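You operate a simulated robot arm through the tools that you are given. There is no shell and no other tool. Be economical: measure what you need, move in short steps, check, and stop when the job is done.

The job below is to be done with a simulated two-armed robot. You get a single attempt, and the scene is never put back.

## Task
Hold the enamel pan steady and scour the crust out with sand.
Fine: sand pot covered again, scrubbing brush back in its place, pan on the draining board. What is to be rubbed or washed off counts as gone when no trace of it is left.
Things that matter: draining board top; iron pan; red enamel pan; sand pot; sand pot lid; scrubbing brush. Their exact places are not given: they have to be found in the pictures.

Only the result counts: the job must be done as asked and must still hold three seconds after the hand-in. Knocking over, shifting, dropping, spilling or breaking anything else fails it.

## Robot
Two 7-joint arms with two-finger parallel grippers on one trunk, on a base that drives. Base frame: it is fixed to the floor where the robot stands at the start and does not move with it; the origin is under the middle of the robot, x ahead of it, y to its left, z up. Lengths are in mm, angles in degrees, forces in N, time in s.
The left shoulder is at the start at [70, 163, 1195], the right one opposite. With the tool pointing down near the work surface each hand reaches from about 380 to 880 mm from the robot's upright axis, wherever it stands, measured 20 degrees to its own side. Places, roughly: draining board top [500, -100, 800]; sand pot lid (14x14x5 cm) [700, 200, 900]; scrubbing brush (10x5x5 cm) [700, 300, 800]. Payload 3.43 kg a hand.
The TCP of each hand is the grasp point between the finger pads, 34 mm short of the fingertips. In the tool frame z runs along the fingers and y along their closing line. Largest opening 128 mm; finger width 24, thickness 12; the body of the gripper, 48 by 130 mm, starts 96 mm behind the TCP.
Orientation is that of the tool frame in the base frame, as [roll, pitch, yaw] about the fixed x, y, z axes, in that order (R = Rz(yaw) Ry(pitch) Rx(roll)). With the fingers straight down and closing along the base's y, the tool's x points along the base's -x, its y along +y and its z along -z.

## Interface
- The arms move only by the tool drive_tool. It takes "left_plan", "right_plan" or both (then of equal length, played together; a hand with none holds still); each is a list of rows, each an object (a shift or turn left out is 0, a gripper value left out holds the last) with "slide": the shift along the base's x, y, z in units of 30 mm (1.0 is 30 mm), a list of three; "rotation": the turn, a rotation vector about the base's x, y, z in units of 6 degrees (1.0 is 6 degrees), a list of three; "claw": the finger opening in mm, from 0 to 128. In form: [{"slide": [tx, ty, tz], "rotation": [rx, ry, rz], "claw": claw}, ...]. A call has 1 to 10 rows; each row shifts and turns the commanded pose from where the row before left it. A call with a number of a shift or a turn outside -1 to 1 is refused whole. A row lasts 0.2 s, in which the tool goes at most 50 mm and 8.6 degrees; a call with a longer step from one row to the next is refused whole, and so is a gripper value outside its range. Where a pose cannot be reached the arm comes as near as it can. A force on the tool above 70 N (or 10 N above the force at the start of the call, whichever is more), or a blocked arm, ends the call early, and 0.2 s more pass. Each finger travels about 153 mm/s and halts on what it meets, pressing with about 44 N; the grip force reading is that of the motor and also rises with nothing between the fingers. The clock runs only during rows and for 0.2 s after the last one: add rows that do not move to give the fingers time. The reply holds the time, the measured pose of the TCP, the force on the tool along the base axes, the opening and the grip force, in the units named above and with some noise, with the torque about the TCP (base axes, N m) and any sound that the robot's microphone picked up.
- Cameras (640 x 400 px; columns grow to the right, rows downward): "scene" is now at [114, 49.5, 1407.2]; the picture's right is [0.61, -0.79, -0.00], its down [-0.56, -0.44, -0.70] and it looks along [0.55, 0.43, -0.71] (base axes); focal length 214 px, centre (320, 200). "left" rides on the left gripper at [76, 11, -160] in its tool frame; the picture's right is [-0.15, 0.99, 0.00], its down [-0.88, -0.13, -0.46] and it looks along [-0.45, -0.07, 0.89] (tool axes); focal length 234 px, centre (320, 200). "right" rides on the right gripper at [76, -11, -160] in its tool frame; the picture's right is [0.15, 0.99, 0.00], its down [-0.88, 0.13, -0.46] and it looks along [-0.45, 0.07, 0.89] (tool axes); focal length 234 px, centre (320, 200).
- camera(camera): a new picture of that camera. It takes no simulated time.
- slide_trunk(by): slides the trunk up (or, below 0, down) by that many mm; the arms and the scene camera ride with it, the base frame stays. It gives what a move gives, with no picture.
- steer(legs): drives the robot by 1 to 6 legs, each [ahead, left, turn to the left] in mm, mm and degrees, along the robot's own axes; the way and the turn of a leg run together, so that a leg with both is an arc; at most 1500 mm and 180 degrees a leg. The arms and the cameras ride along, it lands a little off, and it stops where it bumps. It gives what a move gives.
- turn_head(pan, tilt): turns the head with the scene camera to pan (to the left, within 86 degrees either way) and tilt (down, from -29 to 69), counted from straight ahead of the robot. It gives what a move gives.
- point_at(camera, pixels): for up to 12 pixels [column, row] of the newest picture of that camera ("zoom" is the newest enlarged one), the place [x, y, z] in the base frame of the surface seen there, good to about 3 mm. It takes no simulated time.
- inspect(camera, box): a new picture of the part [left, top, right, bottom] of that camera's present view, enlarged. It takes no simulated time.
- sign_off(): hands the job in; it is judged then, once.

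Go step by step. Measure first, check grasps and placings, and put right what went wrong. The budget is 80 turns and 70 pictures, counting those below and the enlarged ones. Unless the task says otherwise, let go and move clear before handing in, and close with one line.

The tools are called after ">>>" as name(argument=value, ...) on one line, values as JSON. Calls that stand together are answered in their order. drive_tool: Moves the arms, as the interface text tells. Its arguments: {"type":"object","properties":{"left_plan":{"type":"array"},"right_plan":{"type":"array"}},"required":[]} The other tools are called the same way: slide_trunk (by) slides the trunk up or down; steer (legs) drives the base; turn_head (pan, tilt) turns the head that bears the scene camera; camera (camera) takes a picture; point_at (camera, pixels) gives the place of the surface under pixels of a picture; inspect (camera, box) takes an enlarged picture of a part of a camera's view; sign_off () hands the job in.

At the start:

```text
time: 0.0
left_tool_pos: [533.9, 485.5, 1156.6]
left_tcp_rot: [179.9, -0.1, -179.9]
left_contact_force: [0.7, -0.6, -0.4]
left_ft_torque: [-0.02, 0.01, 0.0]
left_opening: 128.1
left_gripper_force: 0.1
right_tool_pos: [600.9, 21.7, 1169.0]
right_tcp_rot: [-180.0, 0.1, -180.0]
right_contact_force: [-0.5, 0.0, -0.5]
right_ft_torque: [0.02, 0.0, -0.02]
right_opening: 128.4
right_gripper_force: 0.0
trunk travel left (down, up): [-675.0, 265.0]
robot x, y, heading: [-0.4, 2.1, 0.1]
head pan, tilt: [37.8, 45.4]
```

scene: 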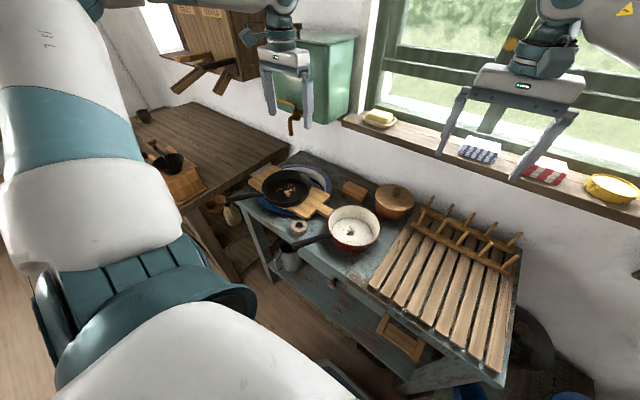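
right: 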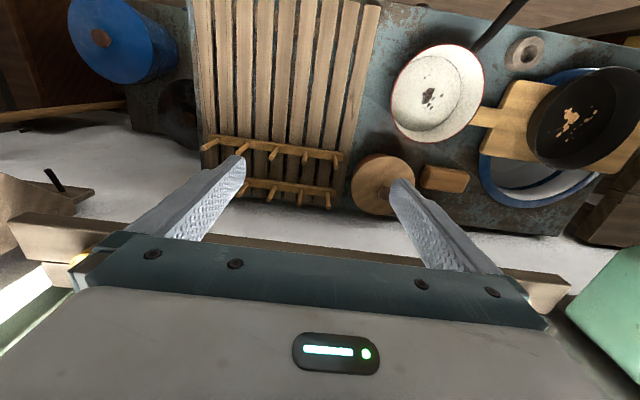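
left: 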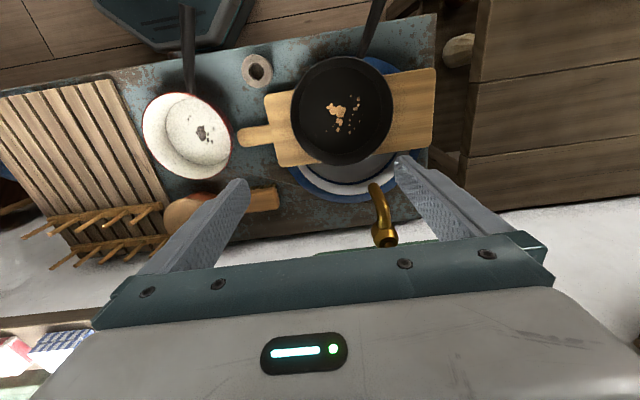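

The pictures show the enamel pan (about 355,228 in scene), sand pot with wooden lid (395,200), brush block (353,190) and drainer (450,290). I'll zoom in and measure.

>>> inspect(camera="scene", box=[230, 140, 430, 265])

>>> point_at(camera="scene", pixels=[[349, 232], [354, 207], [330, 228], [378, 228], [350, 248], [285, 247], [310, 240], [352, 190], [395, 187], [394, 200], [412, 205], [450, 280]])

>>> point_at(camera="right", pixels=[[430, 95], [470, 50], [525, 5], [450, 140], [392, 95], [483, 80], [383, 185], [350, 186], [414, 186], [422, 180], [468, 182], [445, 180]])

```text
3.20 times, centred on (330, 202) of scene
```

zoom: 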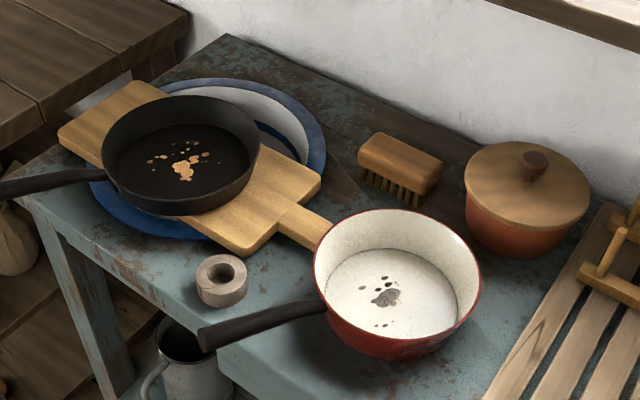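

```text
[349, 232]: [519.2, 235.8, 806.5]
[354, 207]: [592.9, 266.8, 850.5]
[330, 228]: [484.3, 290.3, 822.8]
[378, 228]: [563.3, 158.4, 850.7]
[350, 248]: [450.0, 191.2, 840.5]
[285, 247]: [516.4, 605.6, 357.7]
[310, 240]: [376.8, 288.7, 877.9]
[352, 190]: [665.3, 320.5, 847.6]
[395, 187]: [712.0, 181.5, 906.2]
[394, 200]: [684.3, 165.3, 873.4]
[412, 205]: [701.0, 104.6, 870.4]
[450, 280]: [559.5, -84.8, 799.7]
```

```text
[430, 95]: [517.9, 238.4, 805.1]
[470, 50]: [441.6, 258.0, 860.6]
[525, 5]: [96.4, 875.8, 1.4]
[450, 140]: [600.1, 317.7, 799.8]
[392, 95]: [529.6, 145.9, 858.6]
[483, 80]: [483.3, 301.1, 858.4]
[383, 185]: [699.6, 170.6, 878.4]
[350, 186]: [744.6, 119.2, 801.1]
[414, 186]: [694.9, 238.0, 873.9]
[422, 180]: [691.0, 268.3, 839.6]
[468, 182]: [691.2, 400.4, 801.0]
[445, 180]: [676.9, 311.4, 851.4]
```

Pan rim z≈858, floor ≈806; lid knob top ≈906. Measuring brush, lid, crust and slat details from the zoom.

>>> point_at(camera="zoom", pixels=[[362, 150], [382, 135], [440, 162], [422, 182], [400, 158], [531, 153], [520, 165], [470, 180], [586, 195], [515, 225], [535, 145], [525, 175]])

>>> point_at(camera="zoom", pixels=[[385, 297], [372, 324], [360, 287], [398, 292], [384, 278], [325, 285], [475, 285], [395, 212], [400, 345], [215, 335], [270, 315], [320, 305]])

>>> inspect(camera="scene", box=[360, 190, 540, 390])

```text
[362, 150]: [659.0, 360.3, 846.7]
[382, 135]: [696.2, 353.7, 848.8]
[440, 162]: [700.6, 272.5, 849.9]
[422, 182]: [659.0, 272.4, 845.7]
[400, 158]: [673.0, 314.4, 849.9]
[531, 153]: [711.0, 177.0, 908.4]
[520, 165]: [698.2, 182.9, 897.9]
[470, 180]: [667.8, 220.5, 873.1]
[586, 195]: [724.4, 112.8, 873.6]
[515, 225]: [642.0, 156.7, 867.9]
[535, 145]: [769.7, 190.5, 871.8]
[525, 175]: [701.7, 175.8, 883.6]
```

```text
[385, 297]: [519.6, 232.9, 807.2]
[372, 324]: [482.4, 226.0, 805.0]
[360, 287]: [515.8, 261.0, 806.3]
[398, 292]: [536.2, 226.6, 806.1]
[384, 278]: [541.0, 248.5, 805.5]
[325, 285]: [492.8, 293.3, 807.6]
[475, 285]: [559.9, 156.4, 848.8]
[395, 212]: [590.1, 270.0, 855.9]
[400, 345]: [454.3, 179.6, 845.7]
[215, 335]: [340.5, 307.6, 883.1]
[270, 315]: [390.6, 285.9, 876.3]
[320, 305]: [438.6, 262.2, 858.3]
```

```text
2.00 times, centred on (450, 290) of scene
```

zoom: 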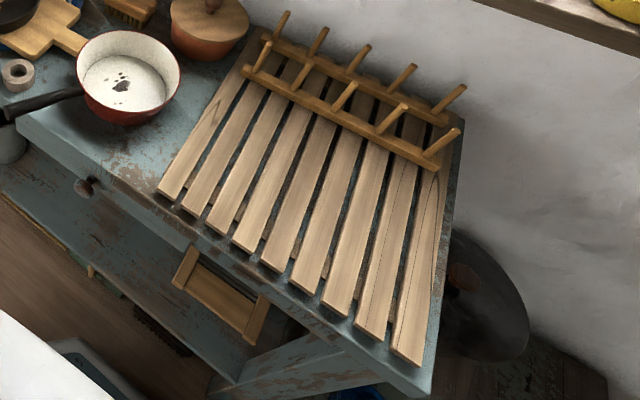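

>>> point_at(camera="zoom", pixels=[[165, 190], [250, 80], [255, 230], [300, 180], [330, 220], [370, 200], [400, 350], [435, 190], [305, 280], [345, 95], [245, 70], [430, 160]])

>>> inspect(camera="left", box=[120, 0, 400, 240])

```text
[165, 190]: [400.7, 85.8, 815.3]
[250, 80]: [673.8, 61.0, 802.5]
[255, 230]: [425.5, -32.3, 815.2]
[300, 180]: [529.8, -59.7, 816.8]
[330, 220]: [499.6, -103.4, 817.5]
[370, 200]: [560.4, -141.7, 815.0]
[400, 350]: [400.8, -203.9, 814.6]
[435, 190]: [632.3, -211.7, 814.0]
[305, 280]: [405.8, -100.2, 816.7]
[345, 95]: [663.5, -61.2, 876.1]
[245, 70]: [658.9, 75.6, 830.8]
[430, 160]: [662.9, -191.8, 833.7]
```

```text
1.67 times, centred on (260, 120) of left
```

zoom: 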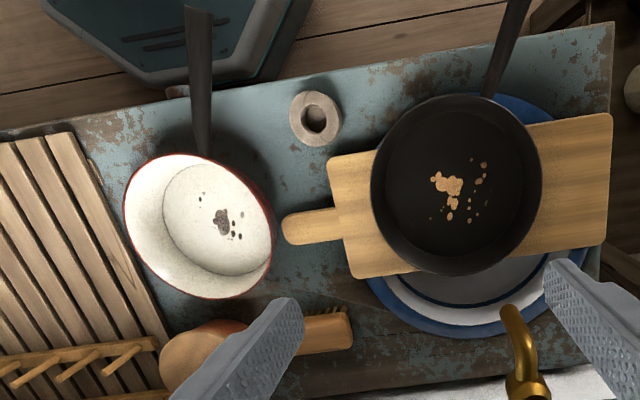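

The drainer slats are at z≈815 (x 400–640, y 90…-215). I plan to shift the base left a bit, so that the left hand holds the pan handle and the right does lid and brush; first I check the floor to the left.

>>> turn_head(pan=70, tilt=60)

>>> camera(camera="scene")

```text
time: 1.0
left_tool_pos: [534.8, 485.5, 1156.5]
left_tcp_rot: [-180.0, 0.1, -179.9]
left_contact_force: [0.5, 0.2, -0.7]
left_ft_torque: [-0.01, 0.01, -0.01]
left_opening: 127.7
left_gripper_force: 0.0
right_tool_pos: [602.1, 21.1, 1169.0]
right_tcp_rot: [180.0, 0.0, 180.0]
right_contact_force: [-0.3, 0.0, -0.4]
right_ft_torque: [0.03, 0.03, 0.01]
right_opening: 128.1
right_gripper_force: 0.1
trunk travel left (down, up): [-675.0, 265.0]
robot x, y, heading: [-1.9, 0.2, 0.2]
head pan, tilt: [70.0, 60.0]
```

```text
63 pictures are left
```

scene: 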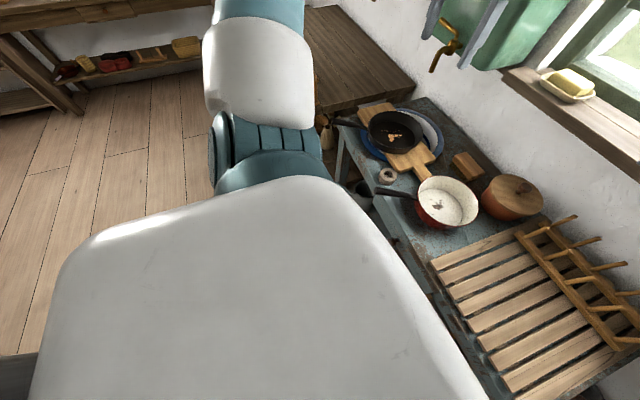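

The floor to the left is clear. I pull the left hand in first, then drive 40 back and 150 left.

>>> drive_tool(left_plan=[{"slide": [-0.8, -0.9, 0]}, {"slide": [-0.8, -0.9, 0]}, {"slide": [-0.8, -0.9, 0]}, {"slide": [-0.8, -0.9, 0]}])

>>> steer(legs=[[-40, 0, 0], [0, 150, 0]])

>>> turn_head(pan=10, tilt=48)

>>> camera(camera="scene")

```text
time: 2.0
left_tool_pos: [437.2, 376.4, 1156.6]
left_tcp_rot: [179.8, 0.0, -180.0]
left_contact_force: [0.3, 0.0, -0.2]
left_ft_torque: [0.03, 0.02, 0.04]
left_opening: 127.9
left_gripper_force: 0.0
right_tool_pos: [599.2, 21.4, 1168.8]
right_tcp_rot: [179.9, 0.0, -179.9]
right_contact_force: [-0.2, -0.5, -0.2]
right_ft_torque: [0.03, 0.0, 0.02]
right_opening: 128.2
right_gripper_force: 0.0
trunk travel left (down, up): [-675.0, 265.0]
robot x, y, heading: [-2.1, 0.5, -0.1]
head pan, tilt: [70.0, 60.0]
```

```text
time: 3.8
left_tool_pos: [397.8, 527.3, 1156.8]
left_tcp_rot: [179.8, 0.0, -179.7]
left_contact_force: [0.5, -0.5, -0.1]
left_ft_torque: [-0.01, 0.04, 0.03]
left_opening: 127.8
left_gripper_force: 0.1
right_tool_pos: [561.3, 171.3, 1167.9]
right_tcp_rot: [180.0, 0.1, -179.9]
right_contact_force: [-0.4, -0.3, 0.5]
right_ft_torque: [0.01, -0.02, 0.05]
right_opening: 127.9
right_gripper_force: 0.0
trunk travel left (down, up): [-675.0, 265.0]
robot x, y, heading: [-41.0, 146.0, 0.1]
head pan, tilt: [70.0, 60.0]
```

```text
time: 5.1
left_tool_pos: [395.6, 529.0, 1157.2]
left_tcp_rot: [-180.0, 0.0, -179.9]
left_contact_force: [-0.4, 0.1, -0.1]
left_ft_torque: [-0.01, 0.01, -0.02]
left_opening: 127.9
left_gripper_force: 0.1
right_tool_pos: [560.2, 172.3, 1168.6]
right_tcp_rot: [180.0, -0.1, -179.9]
right_contact_force: [-0.1, 0.3, -0.2]
right_ft_torque: [-0.01, 0.02, -0.02]
right_opening: 127.9
right_gripper_force: 0.0
trunk travel left (down, up): [-675.0, 265.0]
robot x, y, heading: [-39.1, 151.4, 0.0]
head pan, tilt: [10.0, 48.0]
```

```text
62 pictures are left
```

scene: 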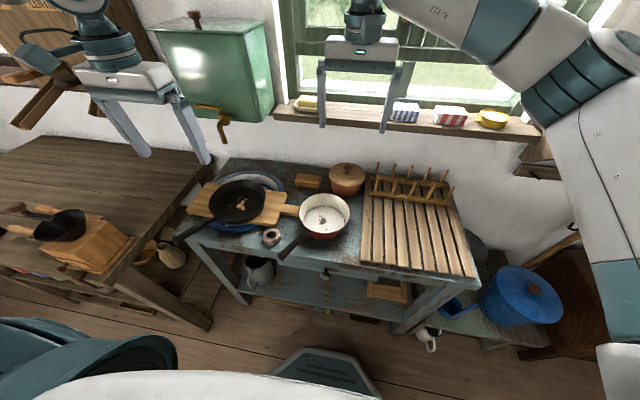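

Driven fine. Next: right hand above the lid knob (scene 346,168); I measure knob and sill in the new view.

>>> inspect(camera="scene", box=[270, 140, 390, 215])

>>> point_at(camera="zoom", pixels=[[413, 143], [401, 140], [425, 140], [413, 152], [330, 175], [488, 180], [155, 188], [290, 188], [160, 210], [285, 215], [285, 235]])

>>> point_at(camera="scene", pixels=[[300, 113], [420, 130], [225, 140], [222, 128]])

```text
5.33 times, centred on (330, 178) of scene
```

zoom: 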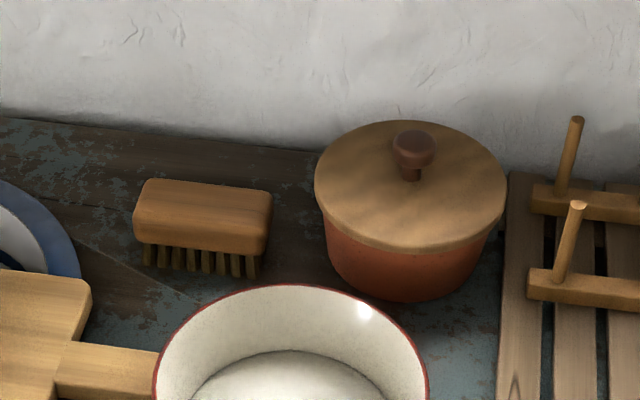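

```text
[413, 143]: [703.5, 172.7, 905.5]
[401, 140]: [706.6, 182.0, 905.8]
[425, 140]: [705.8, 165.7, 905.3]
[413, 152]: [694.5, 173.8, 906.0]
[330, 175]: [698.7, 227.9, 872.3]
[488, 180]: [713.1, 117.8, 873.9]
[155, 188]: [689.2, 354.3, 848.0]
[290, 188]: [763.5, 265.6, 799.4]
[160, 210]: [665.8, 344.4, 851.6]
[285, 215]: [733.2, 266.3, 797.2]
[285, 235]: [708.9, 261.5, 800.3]
```

```text
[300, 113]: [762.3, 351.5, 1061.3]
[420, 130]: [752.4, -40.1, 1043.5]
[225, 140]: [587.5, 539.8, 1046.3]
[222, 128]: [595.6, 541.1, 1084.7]
```

Knob centre ≈(703,173), top 906; sill front at x≈755, z≈1050, so I tilt the right hand 12° away from the sill while approaching.

>>> drive_tool(right_plan=[{"slide": [0.92, 0, -0.5], "rotation": [0, -1, 0], "claw": 70}, {"slide": [0.92, 0, -0.8], "rotation": [0, -1, 0]}, {"slide": [0.92, 0, -1]}, {"slide": [0.92, 0, -1]}, {"slide": [0.92, 0.05, -1]}, {"slide": [0, 0, -1]}, {}])

>>> camera(camera="right")

>>> camera(camera="scene")

```text
time: 6.7
left_tool_pos: [398.0, 529.0, 1157.0]
left_tcp_rot: [-180.0, 0.0, -179.8]
left_contact_force: [0.2, 0.3, 0.4]
left_ft_torque: [0.0, -0.02, -0.04]
left_opening: 128.0
left_gripper_force: 0.1
right_tool_pos: [700.4, 174.7, 1009.2]
right_tcp_rot: [-179.9, 11.9, -179.9]
right_contact_force: [-0.6, -0.3, -0.3]
right_ft_torque: [0.06, -0.03, -0.01]
right_opening: 69.9
right_gripper_force: 0.0
trunk travel left (down, up): [-675.0, 265.0]
robot x, y, heading: [-40.1, 154.4, -0.0]
head pan, tilt: [10.0, 48.0]
```

```text
60 pictures are left
```

right: 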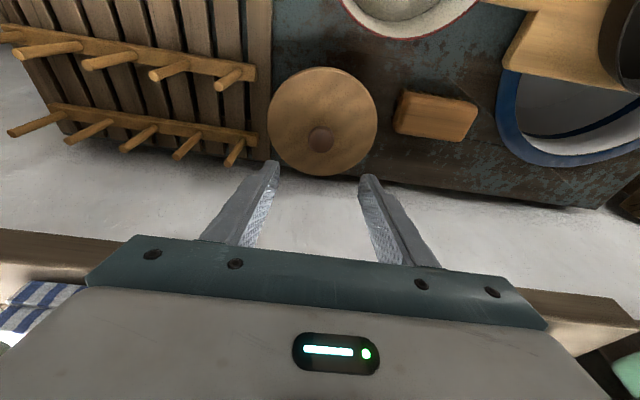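

```text
59 pictures are left
```

scene: 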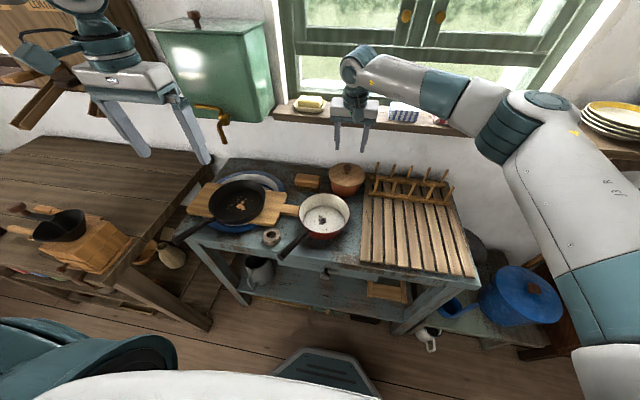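

The hand is over the knob; I check how far the wrist is from the sill goods before going lower.

>>> point_at(camera="scene", pixels=[[360, 60], [345, 68], [352, 85], [365, 95], [356, 107], [404, 112], [309, 103], [440, 119]])

>>> point_at(camera="right", pixels=[[320, 139], [320, 132], [20, 245], [600, 305]])

```text
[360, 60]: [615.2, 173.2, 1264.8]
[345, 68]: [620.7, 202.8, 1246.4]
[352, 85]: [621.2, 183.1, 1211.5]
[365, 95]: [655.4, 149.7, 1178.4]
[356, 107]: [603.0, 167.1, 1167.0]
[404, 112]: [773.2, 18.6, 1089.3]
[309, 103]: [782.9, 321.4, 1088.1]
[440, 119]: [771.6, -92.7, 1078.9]
```

```text
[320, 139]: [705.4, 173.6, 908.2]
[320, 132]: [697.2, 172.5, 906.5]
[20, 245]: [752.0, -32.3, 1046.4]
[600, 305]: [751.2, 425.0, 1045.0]
```

Wrist surfaces are at x≈620–680, well clear of the sill. Descend to z≈912 and close on the knob.

>>> drive_tool(right_plan=[{"slide": [0, -0.05, -0.8]}, {"slide": [0, 0, -0.8]}, {"slide": [0, 0, -0.8]}, {"slide": [0, 0, -0.8]}, {}, {"claw": 10}, {"claw": 10}, {"claw": 10}, {"claw": 10}])

>>> camera(camera="right")

```text
time: 8.7
left_tool_pos: [397.5, 528.5, 1156.5]
left_tcp_rot: [-180.0, 0.0, -179.8]
left_contact_force: [-0.3, 0.5, -0.5]
left_ft_torque: [-0.01, 0.03, 0.02]
left_opening: 128.1
left_gripper_force: 0.0
right_tool_pos: [698.7, 173.1, 912.7]
right_tcp_rot: [-180.0, 12.0, -179.9]
right_contact_force: [0.2, -0.4, 0.5]
right_ft_torque: [0.0, 0.02, 0.02]
right_opening: 28.5
right_gripper_force: 43.8
trunk travel left (down, up): [-675.0, 265.0]
robot x, y, heading: [-44.1, 147.5, 0.2]
head pan, tilt: [10.0, 48.0]
```

```text
58 pictures are left
```

right: 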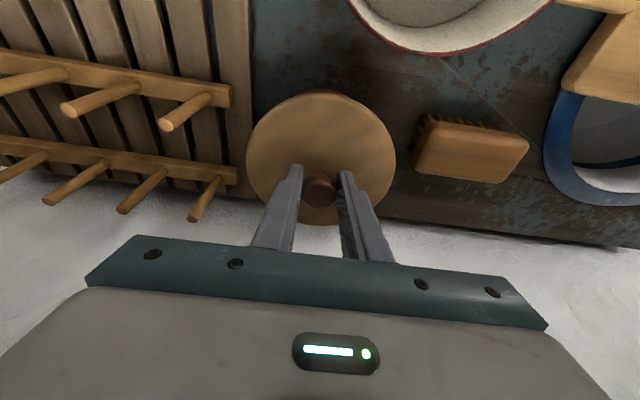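

Knob gripped (28.5 mm). Lift the lid 90 mm, then carry it over the front of the drainer.

>>> drive_tool(right_plan=[{"slide": [0, 0, 0.3]}, {"slide": [0, 0, 0.7]}, {"slide": [0, 0, 1]}, {"slide": [0, 0, 1]}, {}])

>>> drive_tool(right_plan=[{"slide": [-0.81, -0.88, 0]}, {"slide": [-0.81, -0.88, 0]}, {"slide": [-0.81, -0.88, 0]}, {"slide": [-0.81, -0.88, 0]}, {"slide": [-0.81, -0.88, 0]}, {"slide": [-0.81, -0.88, 0]}, {"slide": [-0.81, -0.88, 0]}, {}])

>>> camera(camera="scene")

>>> inspect(camera="scene", box=[270, 140, 430, 240])

```text
time: 9.9
left_tool_pos: [397.8, 529.2, 1155.9]
left_tcp_rot: [180.0, 0.0, -179.8]
left_contact_force: [-0.4, -0.8, 0.0]
left_ft_torque: [-0.02, -0.02, -0.02]
left_opening: 128.1
left_gripper_force: 0.1
right_tool_pos: [699.5, 175.4, 1002.7]
right_tcp_rot: [-180.0, 11.9, -179.9]
right_contact_force: [-0.2, 0.1, -0.2]
right_ft_torque: [-0.02, -0.02, 0.02]
right_opening: 27.9
right_gripper_force: 43.8
trunk travel left (down, up): [-675.0, 265.0]
robot x, y, heading: [-39.5, 148.8, 0.2]
head pan, tilt: [10.0, 48.0]
```

```text
time: 11.7
left_tool_pos: [398.0, 529.4, 1155.6]
left_tcp_rot: [-180.0, 0.1, -179.8]
left_contact_force: [0.3, 0.0, -0.9]
left_ft_torque: [0.02, 0.02, -0.03]
left_opening: 128.1
left_gripper_force: 0.0
right_tool_pos: [528.4, -10.6, 1004.0]
right_tcp_rot: [-179.8, 12.1, -179.9]
right_contact_force: [1.0, 0.1, -0.9]
right_ft_torque: [-0.02, 0.01, -0.04]
right_opening: 28.0
right_gripper_force: 43.9
trunk travel left (down, up): [-675.0, 265.0]
robot x, y, heading: [-39.6, 150.9, 0.3]
head pan, tilt: [10.0, 48.0]
```

```text
57 pictures are left
```

scene: 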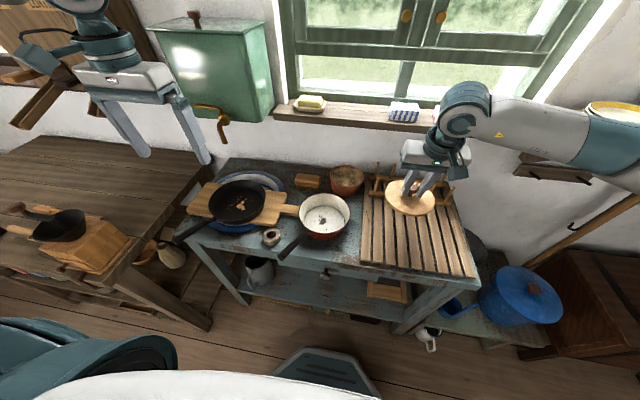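

```text
4.00 times, centred on (350, 190) of scene
```

zoom: 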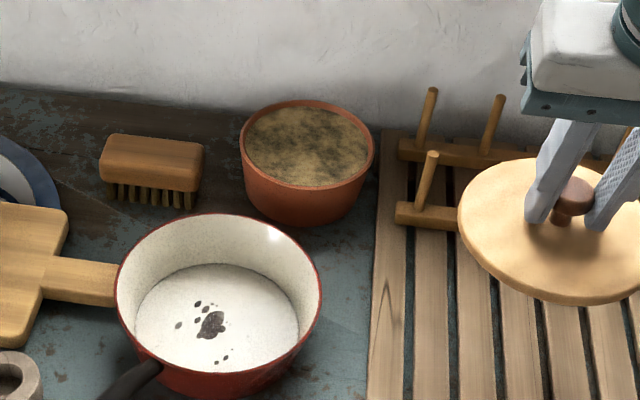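

Lid held (zoom 560,230) and the sand shows nearly to the pot brim. Measure sand and pot rim, and lower the lid onto the slats.

>>> point_at(camera="zoom", pixels=[[305, 150], [270, 150], [345, 150], [305, 180], [305, 118], [246, 150], [372, 150], [305, 105], [305, 186], [560, 300], [465, 215]])

>>> drive_tool(right_plan=[{"slide": [0, -0.5, -1]}, {"slide": [0, 0, -1]}, {"slide": [0, 0, -1]}, {"slide": [0, 0, -0.9]}, {"slide": [0, 0, -0.3]}, {}])

>>> inspect(camera="scene", box=[350, 160, 490, 250])

```text
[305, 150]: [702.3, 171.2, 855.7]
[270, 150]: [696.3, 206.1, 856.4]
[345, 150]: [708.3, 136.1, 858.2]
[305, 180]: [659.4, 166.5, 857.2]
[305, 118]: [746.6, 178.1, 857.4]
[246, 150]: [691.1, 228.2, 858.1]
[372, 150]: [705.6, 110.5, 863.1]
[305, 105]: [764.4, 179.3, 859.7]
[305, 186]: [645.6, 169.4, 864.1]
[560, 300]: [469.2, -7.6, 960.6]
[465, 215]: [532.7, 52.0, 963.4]
```

```text
time: 13.1
left_tool_pos: [398.3, 529.4, 1157.1]
left_tcp_rot: [179.9, 0.0, -179.9]
left_contact_force: [-0.2, -0.5, 1.1]
left_ft_torque: [0.0, 0.01, -0.01]
left_opening: 128.0
left_gripper_force: 0.1
right_tool_pos: [528.8, -28.5, 877.0]
right_tcp_rot: [-180.0, 11.9, -179.8]
right_contact_force: [-0.2, 0.0, -1.2]
right_ft_torque: [0.04, 0.02, -0.03]
right_opening: 28.5
right_gripper_force: 44.0
trunk travel left (down, up): [-675.0, 265.0]
robot x, y, heading: [-42.3, 154.1, -0.0]
head pan, tilt: [10.0, 48.0]
```

```text
4.44 times, centred on (420, 205) of scene
```

zoom: 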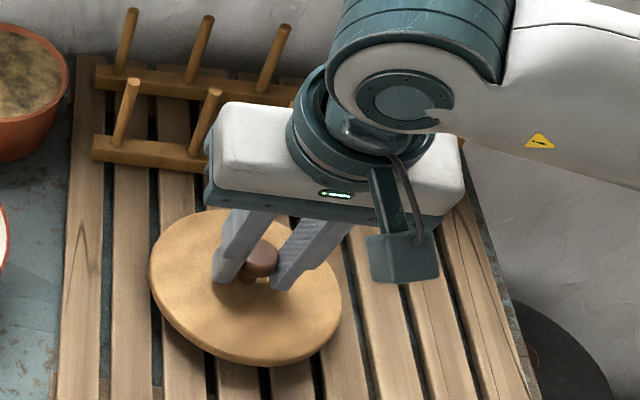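

No contact yet; lower slowly till the slats are felt.

>>> drive_tool(right_plan=[{"slide": [0, 0, -0.15]}, {"slide": [0, 0, -0.1]}, {}])

>>> point_at(camera="zoom", pixels=[[160, 270], [260, 345], [330, 300]])

```text
time: 13.9
left_tool_pos: [397.1, 529.6, 1157.0]
left_tcp_rot: [180.0, 0.0, -179.8]
left_contact_force: [0.1, 0.6, -0.6]
left_ft_torque: [-0.02, -0.04, 0.02]
left_opening: 127.9
left_gripper_force: 0.0
right_tool_pos: [530.0, -27.5, 870.2]
right_tcp_rot: [180.0, 12.0, 180.0]
right_contact_force: [-1.2, -0.1, -1.4]
right_ft_torque: [0.0, 0.0, 0.0]
right_opening: 28.5
right_gripper_force: 43.5
trunk travel left (down, up): [-675.0, 265.0]
robot x, y, heading: [-40.0, 152.7, 0.1]
head pan, tilt: [10.0, 48.0]
```

```text
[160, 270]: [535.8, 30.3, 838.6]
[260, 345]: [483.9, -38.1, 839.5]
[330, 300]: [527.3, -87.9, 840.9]
```

>>> drive_tool(right_plan=[{"slide": [0, 0, -0.1]}, {}, {"slide": [0, 0, -0.07]}, {}])

```text
time: 14.9
left_tool_pos: [396.4, 528.8, 1156.8]
left_tcp_rot: [180.0, 0.2, -179.8]
left_contact_force: [-0.3, -0.6, 0.8]
left_ft_torque: [0.02, 0.0, 0.01]
left_opening: 128.1
left_gripper_force: 0.0
right_tool_pos: [527.6, -28.3, 866.9]
right_tcp_rot: [180.0, 12.1, -179.9]
right_contact_force: [1.6, -2.5, 15.6]
right_ft_torque: [-0.02, 0.47, 0.03]
right_opening: 28.3
right_gripper_force: 43.8
trunk travel left (down, up): [-675.0, 265.0]
robot x, y, heading: [-40.2, 151.4, 0.0]
head pan, tilt: [10.0, 48.0]
```

Lid is on the slats (contact 15 N). Ease, release and go up.

>>> drive_tool(right_plan=[{"slide": [0, 0, 0.03]}, {"claw": 40}, {"claw": 60}, {"claw": 60}, {"slide": [0, 0, 0.7]}, {"slide": [0, 0, 1]}, {"slide": [0, 0, 1]}, {"slide": [0, 0, 1]}, {"slide": [0, 0, 1], "claw": 116}, {}])

>>> inspect(camera="scene", box=[270, 140, 470, 265])

```text
time: 17.1
left_tool_pos: [398.4, 529.3, 1156.0]
left_tcp_rot: [-180.0, 0.0, -179.8]
left_contact_force: [0.1, 0.3, 0.1]
left_ft_torque: [0.02, 0.03, -0.01]
left_opening: 128.0
left_gripper_force: 0.1
right_tool_pos: [529.5, -28.1, 1005.9]
right_tcp_rot: [-180.0, 12.1, 180.0]
right_contact_force: [1.1, 0.2, -0.2]
right_ft_torque: [0.02, -0.01, -0.02]
right_opening: 116.1
right_gripper_force: 0.0
trunk travel left (down, up): [-675.0, 265.0]
robot x, y, heading: [-37.4, 151.0, 0.1]
head pan, tilt: [10.0, 48.0]
```

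```text
3.20 times, centred on (370, 202) of scene
```

zoom: 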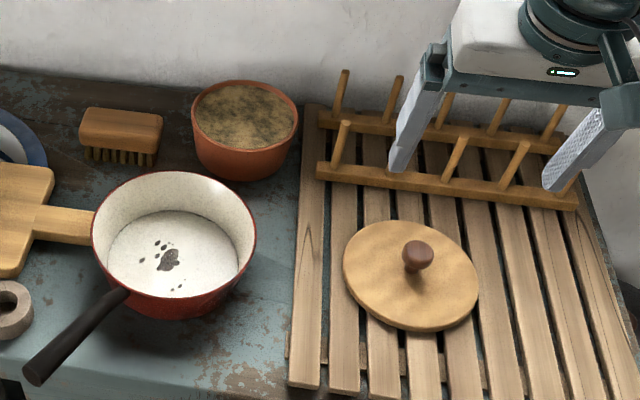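

Lid rests well (zoom 410,275). Move the right hand above the brush.

>>> drive_tool(right_plan=[{"slide": [0.4, 0.956, 0]}, {"slide": [0.4, 0.956, 0]}, {"slide": [0.4, 0.956, 0]}, {"slide": [0.4, 0.956, 0]}, {"slide": [0.4, 0.956, 0]}, {"slide": [0.4, 0.956, 0]}, {"slide": [0.4, 0.956, 0]}, {"slide": [0.4, 0.956, 0]}, {"slide": [0.4, 0.956, 0]}, {"slide": [0.4, 0.956, 0]}])

>>> drive_tool(right_plan=[{"slide": [0.4, 0.956, 0]}, {"slide": [0.4, 0.956, 0]}, {"slide": [0, 0, -0.8]}, {}])

>>> camera(camera="right")

>>> point_at(camera="right", pixels=[[260, 150], [290, 140], [320, 140], [350, 145], [380, 145], [320, 120], [320, 160]])

```text
time: 19.3
left_tool_pos: [397.6, 529.6, 1155.8]
left_tcp_rot: [-179.9, 0.0, -179.8]
left_contact_force: [0.0, 0.1, -0.1]
left_ft_torque: [-0.05, -0.01, -0.01]
left_opening: 128.0
left_gripper_force: 0.0
right_tool_pos: [649.8, 264.0, 1006.4]
right_tcp_rot: [-179.8, 12.0, -179.8]
right_contact_force: [0.7, 0.2, -0.9]
right_ft_torque: [-0.05, -0.02, -0.01]
right_opening: 116.0
right_gripper_force: 0.0
trunk travel left (down, up): [-675.0, 265.0]
robot x, y, heading: [-38.1, 150.8, -0.0]
head pan, tilt: [10.0, 48.0]
```

```text
time: 20.3
left_tool_pos: [395.8, 530.6, 1156.0]
left_tcp_rot: [-180.0, 0.0, -179.8]
left_contact_force: [0.7, 0.0, -1.1]
left_ft_torque: [-0.04, -0.03, -0.01]
left_opening: 128.2
left_gripper_force: 0.0
right_tool_pos: [671.4, 319.7, 982.7]
right_tcp_rot: [-180.0, 12.0, -179.9]
right_contact_force: [0.0, -0.6, -0.4]
right_ft_torque: [0.04, 0.02, 0.02]
right_opening: 115.9
right_gripper_force: 0.1
trunk travel left (down, up): [-675.0, 265.0]
robot x, y, heading: [-41.1, 153.5, 0.0]
head pan, tilt: [10.0, 48.0]
```

```text
53 pictures are left
```

right: 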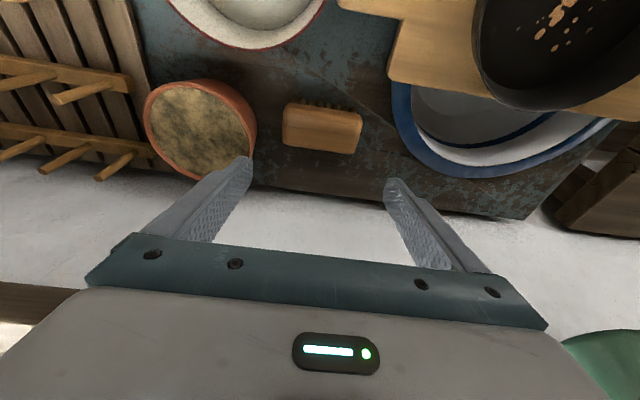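

```text
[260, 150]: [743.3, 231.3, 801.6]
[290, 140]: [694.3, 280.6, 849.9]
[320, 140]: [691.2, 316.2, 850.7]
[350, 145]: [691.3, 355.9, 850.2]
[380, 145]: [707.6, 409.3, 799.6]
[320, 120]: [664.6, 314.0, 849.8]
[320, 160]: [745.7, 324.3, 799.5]
```

>>> inspect(camera="right", box=[250, 80, 410, 180])

>>> point_at(camera="zoom", pixels=[[136, 130], [138, 160], [130, 260], [440, 160], [420, 290], [425, 130], [290, 100], [290, 275]])

```text
4.00 times, centred on (330, 130) of right
```

zoom: 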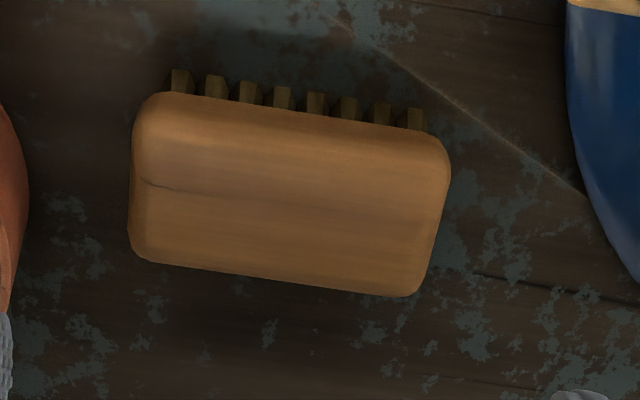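

```text
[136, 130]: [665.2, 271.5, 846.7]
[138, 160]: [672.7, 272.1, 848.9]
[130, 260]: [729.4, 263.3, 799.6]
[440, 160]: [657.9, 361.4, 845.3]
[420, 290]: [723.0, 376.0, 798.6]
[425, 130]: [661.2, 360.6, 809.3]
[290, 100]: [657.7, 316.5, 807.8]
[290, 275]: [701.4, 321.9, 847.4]
```

Brush centre ≈(680,317), top 850. Descend with 116 opening and close along its length.

>>> drive_tool(right_plan=[{"slide": [0.1, -0.07, -1]}, {"slide": [0, 0, -1]}, {"slide": [0, 0, -1]}, {"slide": [0, 0, -0.87]}, {}, {"claw": 70}, {"claw": 70}, {"claw": 70}, {}])

>>> inspect(camera="scene", box=[250, 120, 410, 220])

```text
time: 22.3
left_tool_pos: [397.1, 529.0, 1157.2]
left_tcp_rot: [-180.0, 0.0, -179.8]
left_contact_force: [0.2, 0.3, 0.8]
left_ft_torque: [-0.04, 0.05, -0.02]
left_opening: 127.9
left_gripper_force: 0.1
right_tool_pos: [676.3, 317.0, 864.5]
right_tcp_rot: [180.0, 12.0, -179.8]
right_contact_force: [-0.5, -0.8, -1.2]
right_ft_torque: [0.01, 0.05, 0.01]
right_opening: 97.6
right_gripper_force: 44.2
trunk travel left (down, up): [-675.0, 265.0]
robot x, y, heading: [-40.1, 151.8, 0.2]
head pan, tilt: [10.0, 48.0]
```

```text
4.00 times, centred on (330, 170) of scene
```

zoom: 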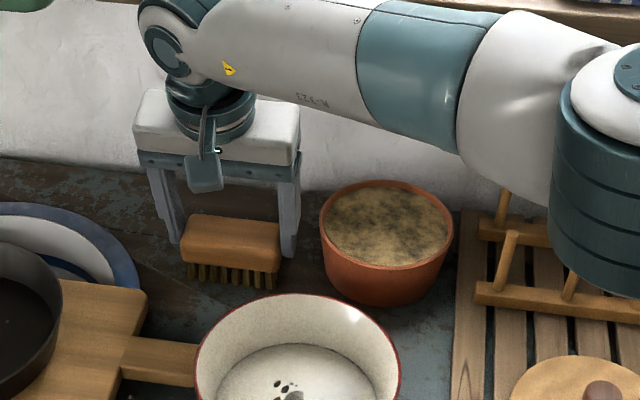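

Brush gripped at 97.6 mm. Lift and dip it into the sand (surface ≈857).

>>> drive_tool(right_plan=[{"slide": [0, 0, 1]}, {"slide": [0, 0, 1]}, {"slide": [0, 0, 1]}, {"slide": [0.15, -0.96, 0]}, {"slide": [0.15, -0.96, 0]}, {"slide": [0.15, -0.96, 0]}, {"slide": [0.15, -0.96, 0]}, {"slide": [0.15, -0.97, 0]}, {}])

>>> drive_tool(right_plan=[{"slide": [0, 0, -0.6]}, {"slide": [0, 0, -0.4]}, {"slide": [0, 0, -0.1]}, {}])

>>> inspect(camera="scene", box=[270, 120, 430, 220])

```text
time: 24.3
left_tool_pos: [397.6, 528.6, 1156.4]
left_tcp_rot: [179.9, -0.1, -179.8]
left_contact_force: [0.4, 0.3, 0.7]
left_ft_torque: [-0.04, 0.0, -0.04]
left_opening: 127.8
left_gripper_force: 0.1
right_tool_pos: [698.2, 172.0, 956.0]
right_tcp_rot: [-179.9, 11.8, 180.0]
right_contact_force: [-0.2, 0.0, -1.3]
right_ft_torque: [-0.03, -0.03, -0.04]
right_opening: 97.2
right_gripper_force: 43.8
trunk travel left (down, up): [-675.0, 265.0]
robot x, y, heading: [-38.3, 151.0, 0.2]
head pan, tilt: [10.0, 48.0]
```

```text
time: 25.3
left_tool_pos: [397.7, 529.5, 1156.7]
left_tcp_rot: [180.0, 0.0, -179.8]
left_contact_force: [-0.3, -0.9, -0.5]
left_ft_torque: [-0.01, -0.04, 0.0]
left_opening: 128.2
left_gripper_force: 0.0
right_tool_pos: [698.5, 172.7, 922.9]
right_tcp_rot: [180.0, 12.2, -179.9]
right_contact_force: [0.6, 0.9, 3.6]
right_ft_torque: [-0.12, 0.05, 0.05]
right_opening: 97.3
right_gripper_force: 44.0
trunk travel left (down, up): [-675.0, 265.0]
robot x, y, heading: [-42.5, 150.6, 0.2]
head pan, tilt: [10.0, 48.0]
```

```text
4.00 times, centred on (350, 170) of scene
```

zoom: 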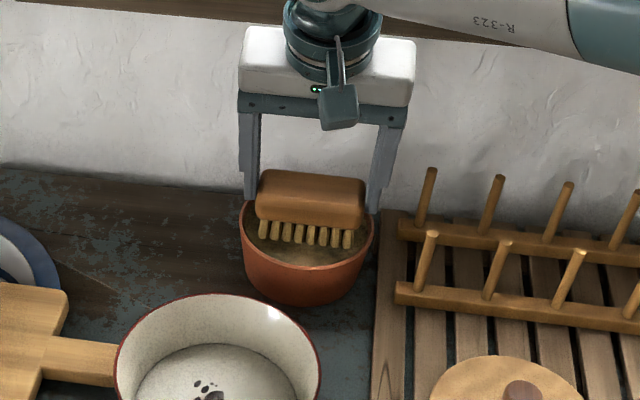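

Brush touches the sand (3.6 N). Press a touch and wriggle slightly, then lift to check the bristles.

>>> drive_tool(right_plan=[{"slide": [0, 0, -0.08]}, {"slide": [0.1, 0, 0]}, {"slide": [-0.2, 0, 0]}, {"slide": [0.2, 0, 0]}, {"slide": [-0.2, 0, 0]}, {"slide": [0.1, 0, 0]}, {}])

>>> drive_tool(right_plan=[{"slide": [0, 0, 0.3]}, {"slide": [0, 0, 0.7]}, {"slide": [0, 0, 0.6]}, {}])

>>> inspect(camera="scene", box=[270, 120, 430, 220])

```text
time: 26.9
left_tool_pos: [395.3, 529.9, 1156.9]
left_tcp_rot: [-180.0, 0.1, -179.8]
left_contact_force: [0.0, -0.2, -1.1]
left_ft_torque: [0.02, 0.04, 0.0]
left_opening: 128.0
left_gripper_force: 0.1
right_tool_pos: [697.1, 171.7, 923.5]
right_tcp_rot: [179.9, 12.3, -179.9]
right_contact_force: [3.4, -0.9, 23.0]
right_ft_torque: [-0.16, -0.01, -0.04]
right_opening: 96.9
right_gripper_force: 44.2
trunk travel left (down, up): [-675.0, 265.0]
robot x, y, heading: [-40.2, 148.6, -0.1]
head pan, tilt: [10.0, 48.0]
```

```text
time: 27.9
left_tool_pos: [398.0, 529.5, 1157.1]
left_tcp_rot: [180.0, 0.0, -179.8]
left_contact_force: [-0.9, -1.0, 0.2]
left_ft_torque: [-0.03, -0.02, 0.0]
left_opening: 127.9
left_gripper_force: 0.0
right_tool_pos: [697.3, 168.9, 969.2]
right_tcp_rot: [-179.9, 11.9, -179.9]
right_contact_force: [-0.2, 0.5, -1.2]
right_ft_torque: [0.0, 0.05, 0.01]
right_opening: 97.0
right_gripper_force: 43.9
trunk travel left (down, up): [-675.0, 265.0]
robot x, y, heading: [-43.9, 149.5, -0.0]
head pan, tilt: [10.0, 48.0]
```

```text
4.00 times, centred on (350, 170) of scene
```

zoom: 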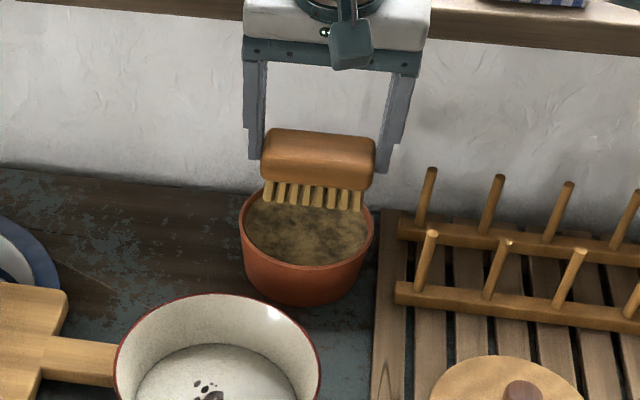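

The bristles came up sandy. Now bring the left hand above the pan handle (≈(395,284,876)), turned -23° to close across it.

>>> drive_tool(left_plan=[{"slide": [0, -0.91, -0.7], "rotation": [0, 0, -0.95], "claw": 70}, {"slide": [0, -0.91, -0.7], "rotation": [0, 0, -0.95]}, {"slide": [0, -0.91, -0.7], "rotation": [0, 0, -0.95]}, {"slide": [0, -0.91, -0.7], "rotation": [0, 0, -0.95]}, {"slide": [0, -0.91, -0.7]}, {"slide": [0, -0.91, -0.7]}, {"slide": [0, -0.91, -0.7]}, {"slide": [0, -0.91, -0.7]}, {"slide": [0, -0.89, -0.7]}, {}])

>>> camera(camera="left")

>>> camera(camera="scene")

```text
time: 30.1
left_tool_pos: [396.3, 286.4, 970.3]
left_tcp_rot: [-180.0, 0.2, 157.4]
left_contact_force: [-0.7, -0.3, 0.1]
left_ft_torque: [0.0, -0.03, -0.01]
left_opening: 70.2
left_gripper_force: 0.1
left hand out of reach, approached as far as the arm can: row 9
right_tool_pos: [696.6, 169.8, 970.2]
right_tcp_rot: [179.9, 12.0, -179.9]
right_contact_force: [-0.6, -0.2, -1.7]
right_ft_torque: [0.01, -0.02, -0.03]
right_opening: 97.5
right_gripper_force: 43.7
trunk travel left (down, up): [-675.0, 265.0]
robot x, y, heading: [-43.3, 154.6, 0.1]
head pan, tilt: [10.0, 48.0]
```

```text
48 pictures are left
```

left: 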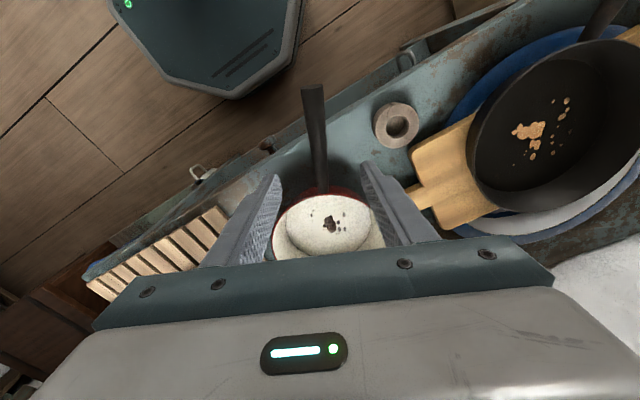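

```text
47 pictures are left
```

scene: 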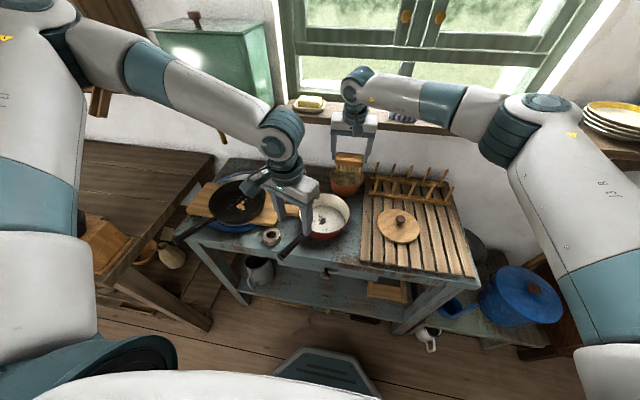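

The left hand is near its inner limit. I back the base 60 mm (both hands are clear in the air), then reposition the left hand.

>>> steer(legs=[[-60, 0, 0]])

>>> drive_tool(left_plan=[{"slide": [0.9, -0.2, 0]}, {"slide": [0.9, -0.2, 0]}, {"slide": [0.6, 0, 0]}, {}])

>>> camera(camera="left")

>>> point_at(camera="left", pixels=[[315, 60], [318, 80], [320, 100], [322, 120], [324, 140], [325, 160], [326, 180]])

```text
time: 31.1
left_tool_pos: [340.5, 286.2, 969.4]
left_tcp_rot: [-179.9, 0.0, 157.3]
left_contact_force: [0.0, 0.5, 0.1]
left_ft_torque: [0.0, 0.04, 0.0]
left_opening: 70.0
left_gripper_force: 0.1
right_tool_pos: [638.9, 168.6, 969.6]
right_tcp_rot: [-180.0, 11.8, -179.9]
right_contact_force: [0.0, 0.4, -0.7]
right_ft_torque: [-0.01, 0.04, 0.01]
right_opening: 97.2
right_gripper_force: 44.8
trunk travel left (down, up): [-675.0, 265.0]
robot x, y, heading: [-99.2, 152.5, 0.1]
head pan, tilt: [10.0, 48.0]
```

```text
time: 32.1
left_tool_pos: [407.8, 296.1, 977.3]
left_tcp_rot: [-179.8, 0.1, 157.4]
left_contact_force: [-0.7, 0.1, 0.3]
left_ft_torque: [0.02, -0.01, -0.02]
left_opening: 69.8
left_gripper_force: 0.0
left hand out of reach, approached as far as the arm can: row 1, 2, 3
right_tool_pos: [640.1, 167.9, 970.2]
right_tcp_rot: [-179.9, 12.0, 179.9]
right_contact_force: [0.4, 0.4, -1.3]
right_ft_torque: [0.0, 0.04, 0.02]
right_opening: 97.2
right_gripper_force: 43.9
trunk travel left (down, up): [-675.0, 265.0]
robot x, y, heading: [-99.6, 148.8, 0.1]
head pan, tilt: [10.0, 48.0]
```

```text
46 pictures are left
```

left: 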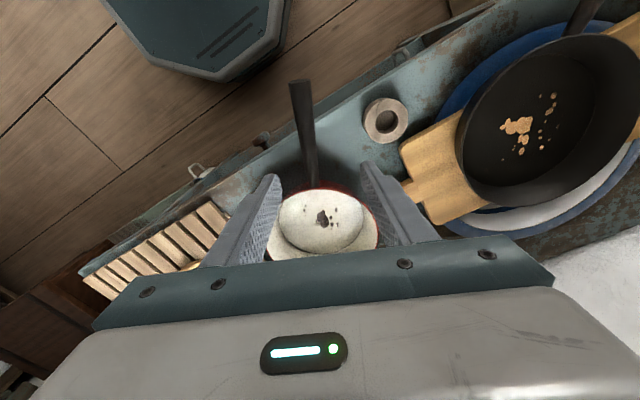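

```text
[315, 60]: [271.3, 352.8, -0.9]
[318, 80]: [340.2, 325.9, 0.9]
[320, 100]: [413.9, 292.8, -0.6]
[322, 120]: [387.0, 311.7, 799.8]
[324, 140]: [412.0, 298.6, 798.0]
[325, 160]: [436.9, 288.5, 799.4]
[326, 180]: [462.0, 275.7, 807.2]
```

Still out of reach though not close in, so likely the wrist turn is the limit. I test turning partly back while moving toward the handle line.

>>> drive_tool(left_plan=[{"rotation": [0, 0, 0.95]}, {"rotation": [0, 0, 0.95]}, {"slide": [0.2, -0.4, -0.4]}, {"slide": [0, -0.4, -0.4]}, {}])

```text
time: 33.3
left_tool_pos: [404.1, 298.2, 968.1]
left_tcp_rot: [-179.7, 0.1, 168.8]
left_contact_force: [0.3, 0.2, -0.5]
left_ft_torque: [0.03, 0.02, -0.01]
left_opening: 69.9
left_gripper_force: 0.1
left hand out of reach, approached as far as the arm can: row 3, 4
right_tool_pos: [639.8, 170.1, 970.9]
right_tcp_rot: [-179.9, 12.0, -179.9]
right_contact_force: [0.0, 0.9, -1.3]
right_ft_torque: [-0.02, 0.03, 0.0]
right_opening: 97.2
right_gripper_force: 44.1
trunk travel left (down, up): [-675.0, 265.0]
robot x, y, heading: [-97.9, 150.2, 0.3]
head pan, tilt: [10.0, 48.0]
```

>>> drive_tool(left_plan=[{"slide": [0, 0, -0.5]}, {"slide": [0, 0, -0.5]}, {}])

>>> drive_tool(left_plan=[{"slide": [0.9, 0, 0]}, {}])

>>> camera(camera="scene")

```text
time: 34.1
left_tool_pos: [401.3, 308.4, 943.1]
left_tcp_rot: [-179.8, 0.1, 168.7]
left_contact_force: [0.2, 0.5, -0.6]
left_ft_torque: [-0.01, -0.01, 0.01]
left_opening: 70.2
left_gripper_force: 0.0
left hand out of reach, approached as far as the arm can: row 1, 2
right_tool_pos: [639.4, 169.8, 969.7]
right_tcp_rot: [179.9, 11.9, -180.0]
right_contact_force: [-0.4, 0.8, -1.6]
right_ft_torque: [0.04, 0.03, 0.0]
right_opening: 97.1
right_gripper_force: 43.7
trunk travel left (down, up): [-675.0, 265.0]
robot x, y, heading: [-100.1, 150.8, 0.3]
head pan, tilt: [10.0, 48.0]
```

```text
time: 34.7
left_tool_pos: [423.9, 316.2, 945.7]
left_tcp_rot: [-179.7, 0.1, 168.8]
left_contact_force: [0.1, -0.4, 0.0]
left_ft_torque: [-0.01, -0.01, -0.04]
left_opening: 69.9
left_gripper_force: 0.1
left hand out of reach, approached as far as the arm can: row 1
right_tool_pos: [639.7, 169.0, 969.5]
right_tcp_rot: [179.9, 12.0, -180.0]
right_contact_force: [-0.4, 0.0, -1.4]
right_ft_torque: [0.01, 0.03, -0.01]
right_opening: 97.0
right_gripper_force: 43.4
trunk travel left (down, up): [-675.0, 265.0]
robot x, y, heading: [-96.5, 151.1, 0.2]
head pan, tilt: [10.0, 48.0]
```

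```text
45 pictures are left
```

scene: 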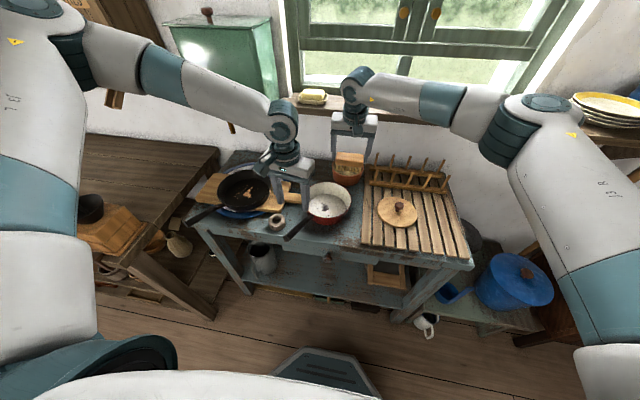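

The left arm is limited inwards; I need the pan more to its side. Raise both hands a bit and drive 80 mm to the right.

>>> drive_tool(left_plan=[{"slide": [-0.3, 0.3, 0.8]}, {"slide": [0, 0, 0.5]}, {}], right_plan=[{"slide": [-1, 0.5, 0.7]}, {"slide": [-1, 0.5, 0.7]}, {}])

>>> steer(legs=[[0, -80, 0]])

>>> drive_tool(left_plan=[{"slide": [0, 0.5, -0.4]}, {"slide": [0, 0.5, -0.4]}, {}])

```text
time: 35.5
left_tool_pos: [416.5, 325.0, 984.4]
left_tcp_rot: [-179.8, 0.0, 168.7]
left_contact_force: [0.9, -0.1, -0.3]
left_ft_torque: [0.02, 0.03, 0.01]
left_opening: 70.0
left_gripper_force: 0.1
right_tool_pos: [577.9, 199.4, 1010.4]
right_tcp_rot: [-180.0, 11.9, 179.9]
right_contact_force: [0.5, 0.4, -0.9]
right_ft_torque: [0.0, -0.03, -0.01]
right_opening: 97.2
right_gripper_force: 43.4
trunk travel left (down, up): [-675.0, 265.0]
robot x, y, heading: [-99.2, 149.3, 0.1]
head pan, tilt: [10.0, 48.0]
```

```text
time: 36.6
left_tool_pos: [417.3, 246.7, 985.6]
left_tcp_rot: [-179.9, 0.1, 168.8]
left_contact_force: [0.6, 0.5, -0.7]
left_ft_torque: [0.0, -0.01, -0.03]
left_opening: 70.2
left_gripper_force: 0.0
right_tool_pos: [578.9, 120.5, 1011.0]
right_tcp_rot: [180.0, 12.1, -179.9]
right_contact_force: [0.1, 1.0, -1.4]
right_ft_torque: [0.01, 0.03, 0.02]
right_opening: 97.3
right_gripper_force: 44.2
trunk travel left (down, up): [-675.0, 265.0]
robot x, y, heading: [-95.2, 72.1, 0.0]
head pan, tilt: [10.0, 48.0]
```

```text
time: 37.4
left_tool_pos: [415.4, 274.7, 961.4]
left_tcp_rot: [-179.9, 0.1, 168.8]
left_contact_force: [-0.2, 0.9, -0.3]
left_ft_torque: [-0.01, 0.02, -0.02]
left_opening: 70.0
left_gripper_force: 0.1
right_tool_pos: [577.3, 119.8, 1011.3]
right_tcp_rot: [-179.9, 12.0, -179.9]
right_contact_force: [-0.6, 0.0, -1.4]
right_ft_torque: [-0.04, -0.03, -0.03]
right_opening: 97.4
right_gripper_force: 43.9
trunk travel left (down, up): [-675.0, 265.0]
robot x, y, heading: [-100.0, 70.8, 0.4]
head pan, tilt: [10.0, 48.0]
```

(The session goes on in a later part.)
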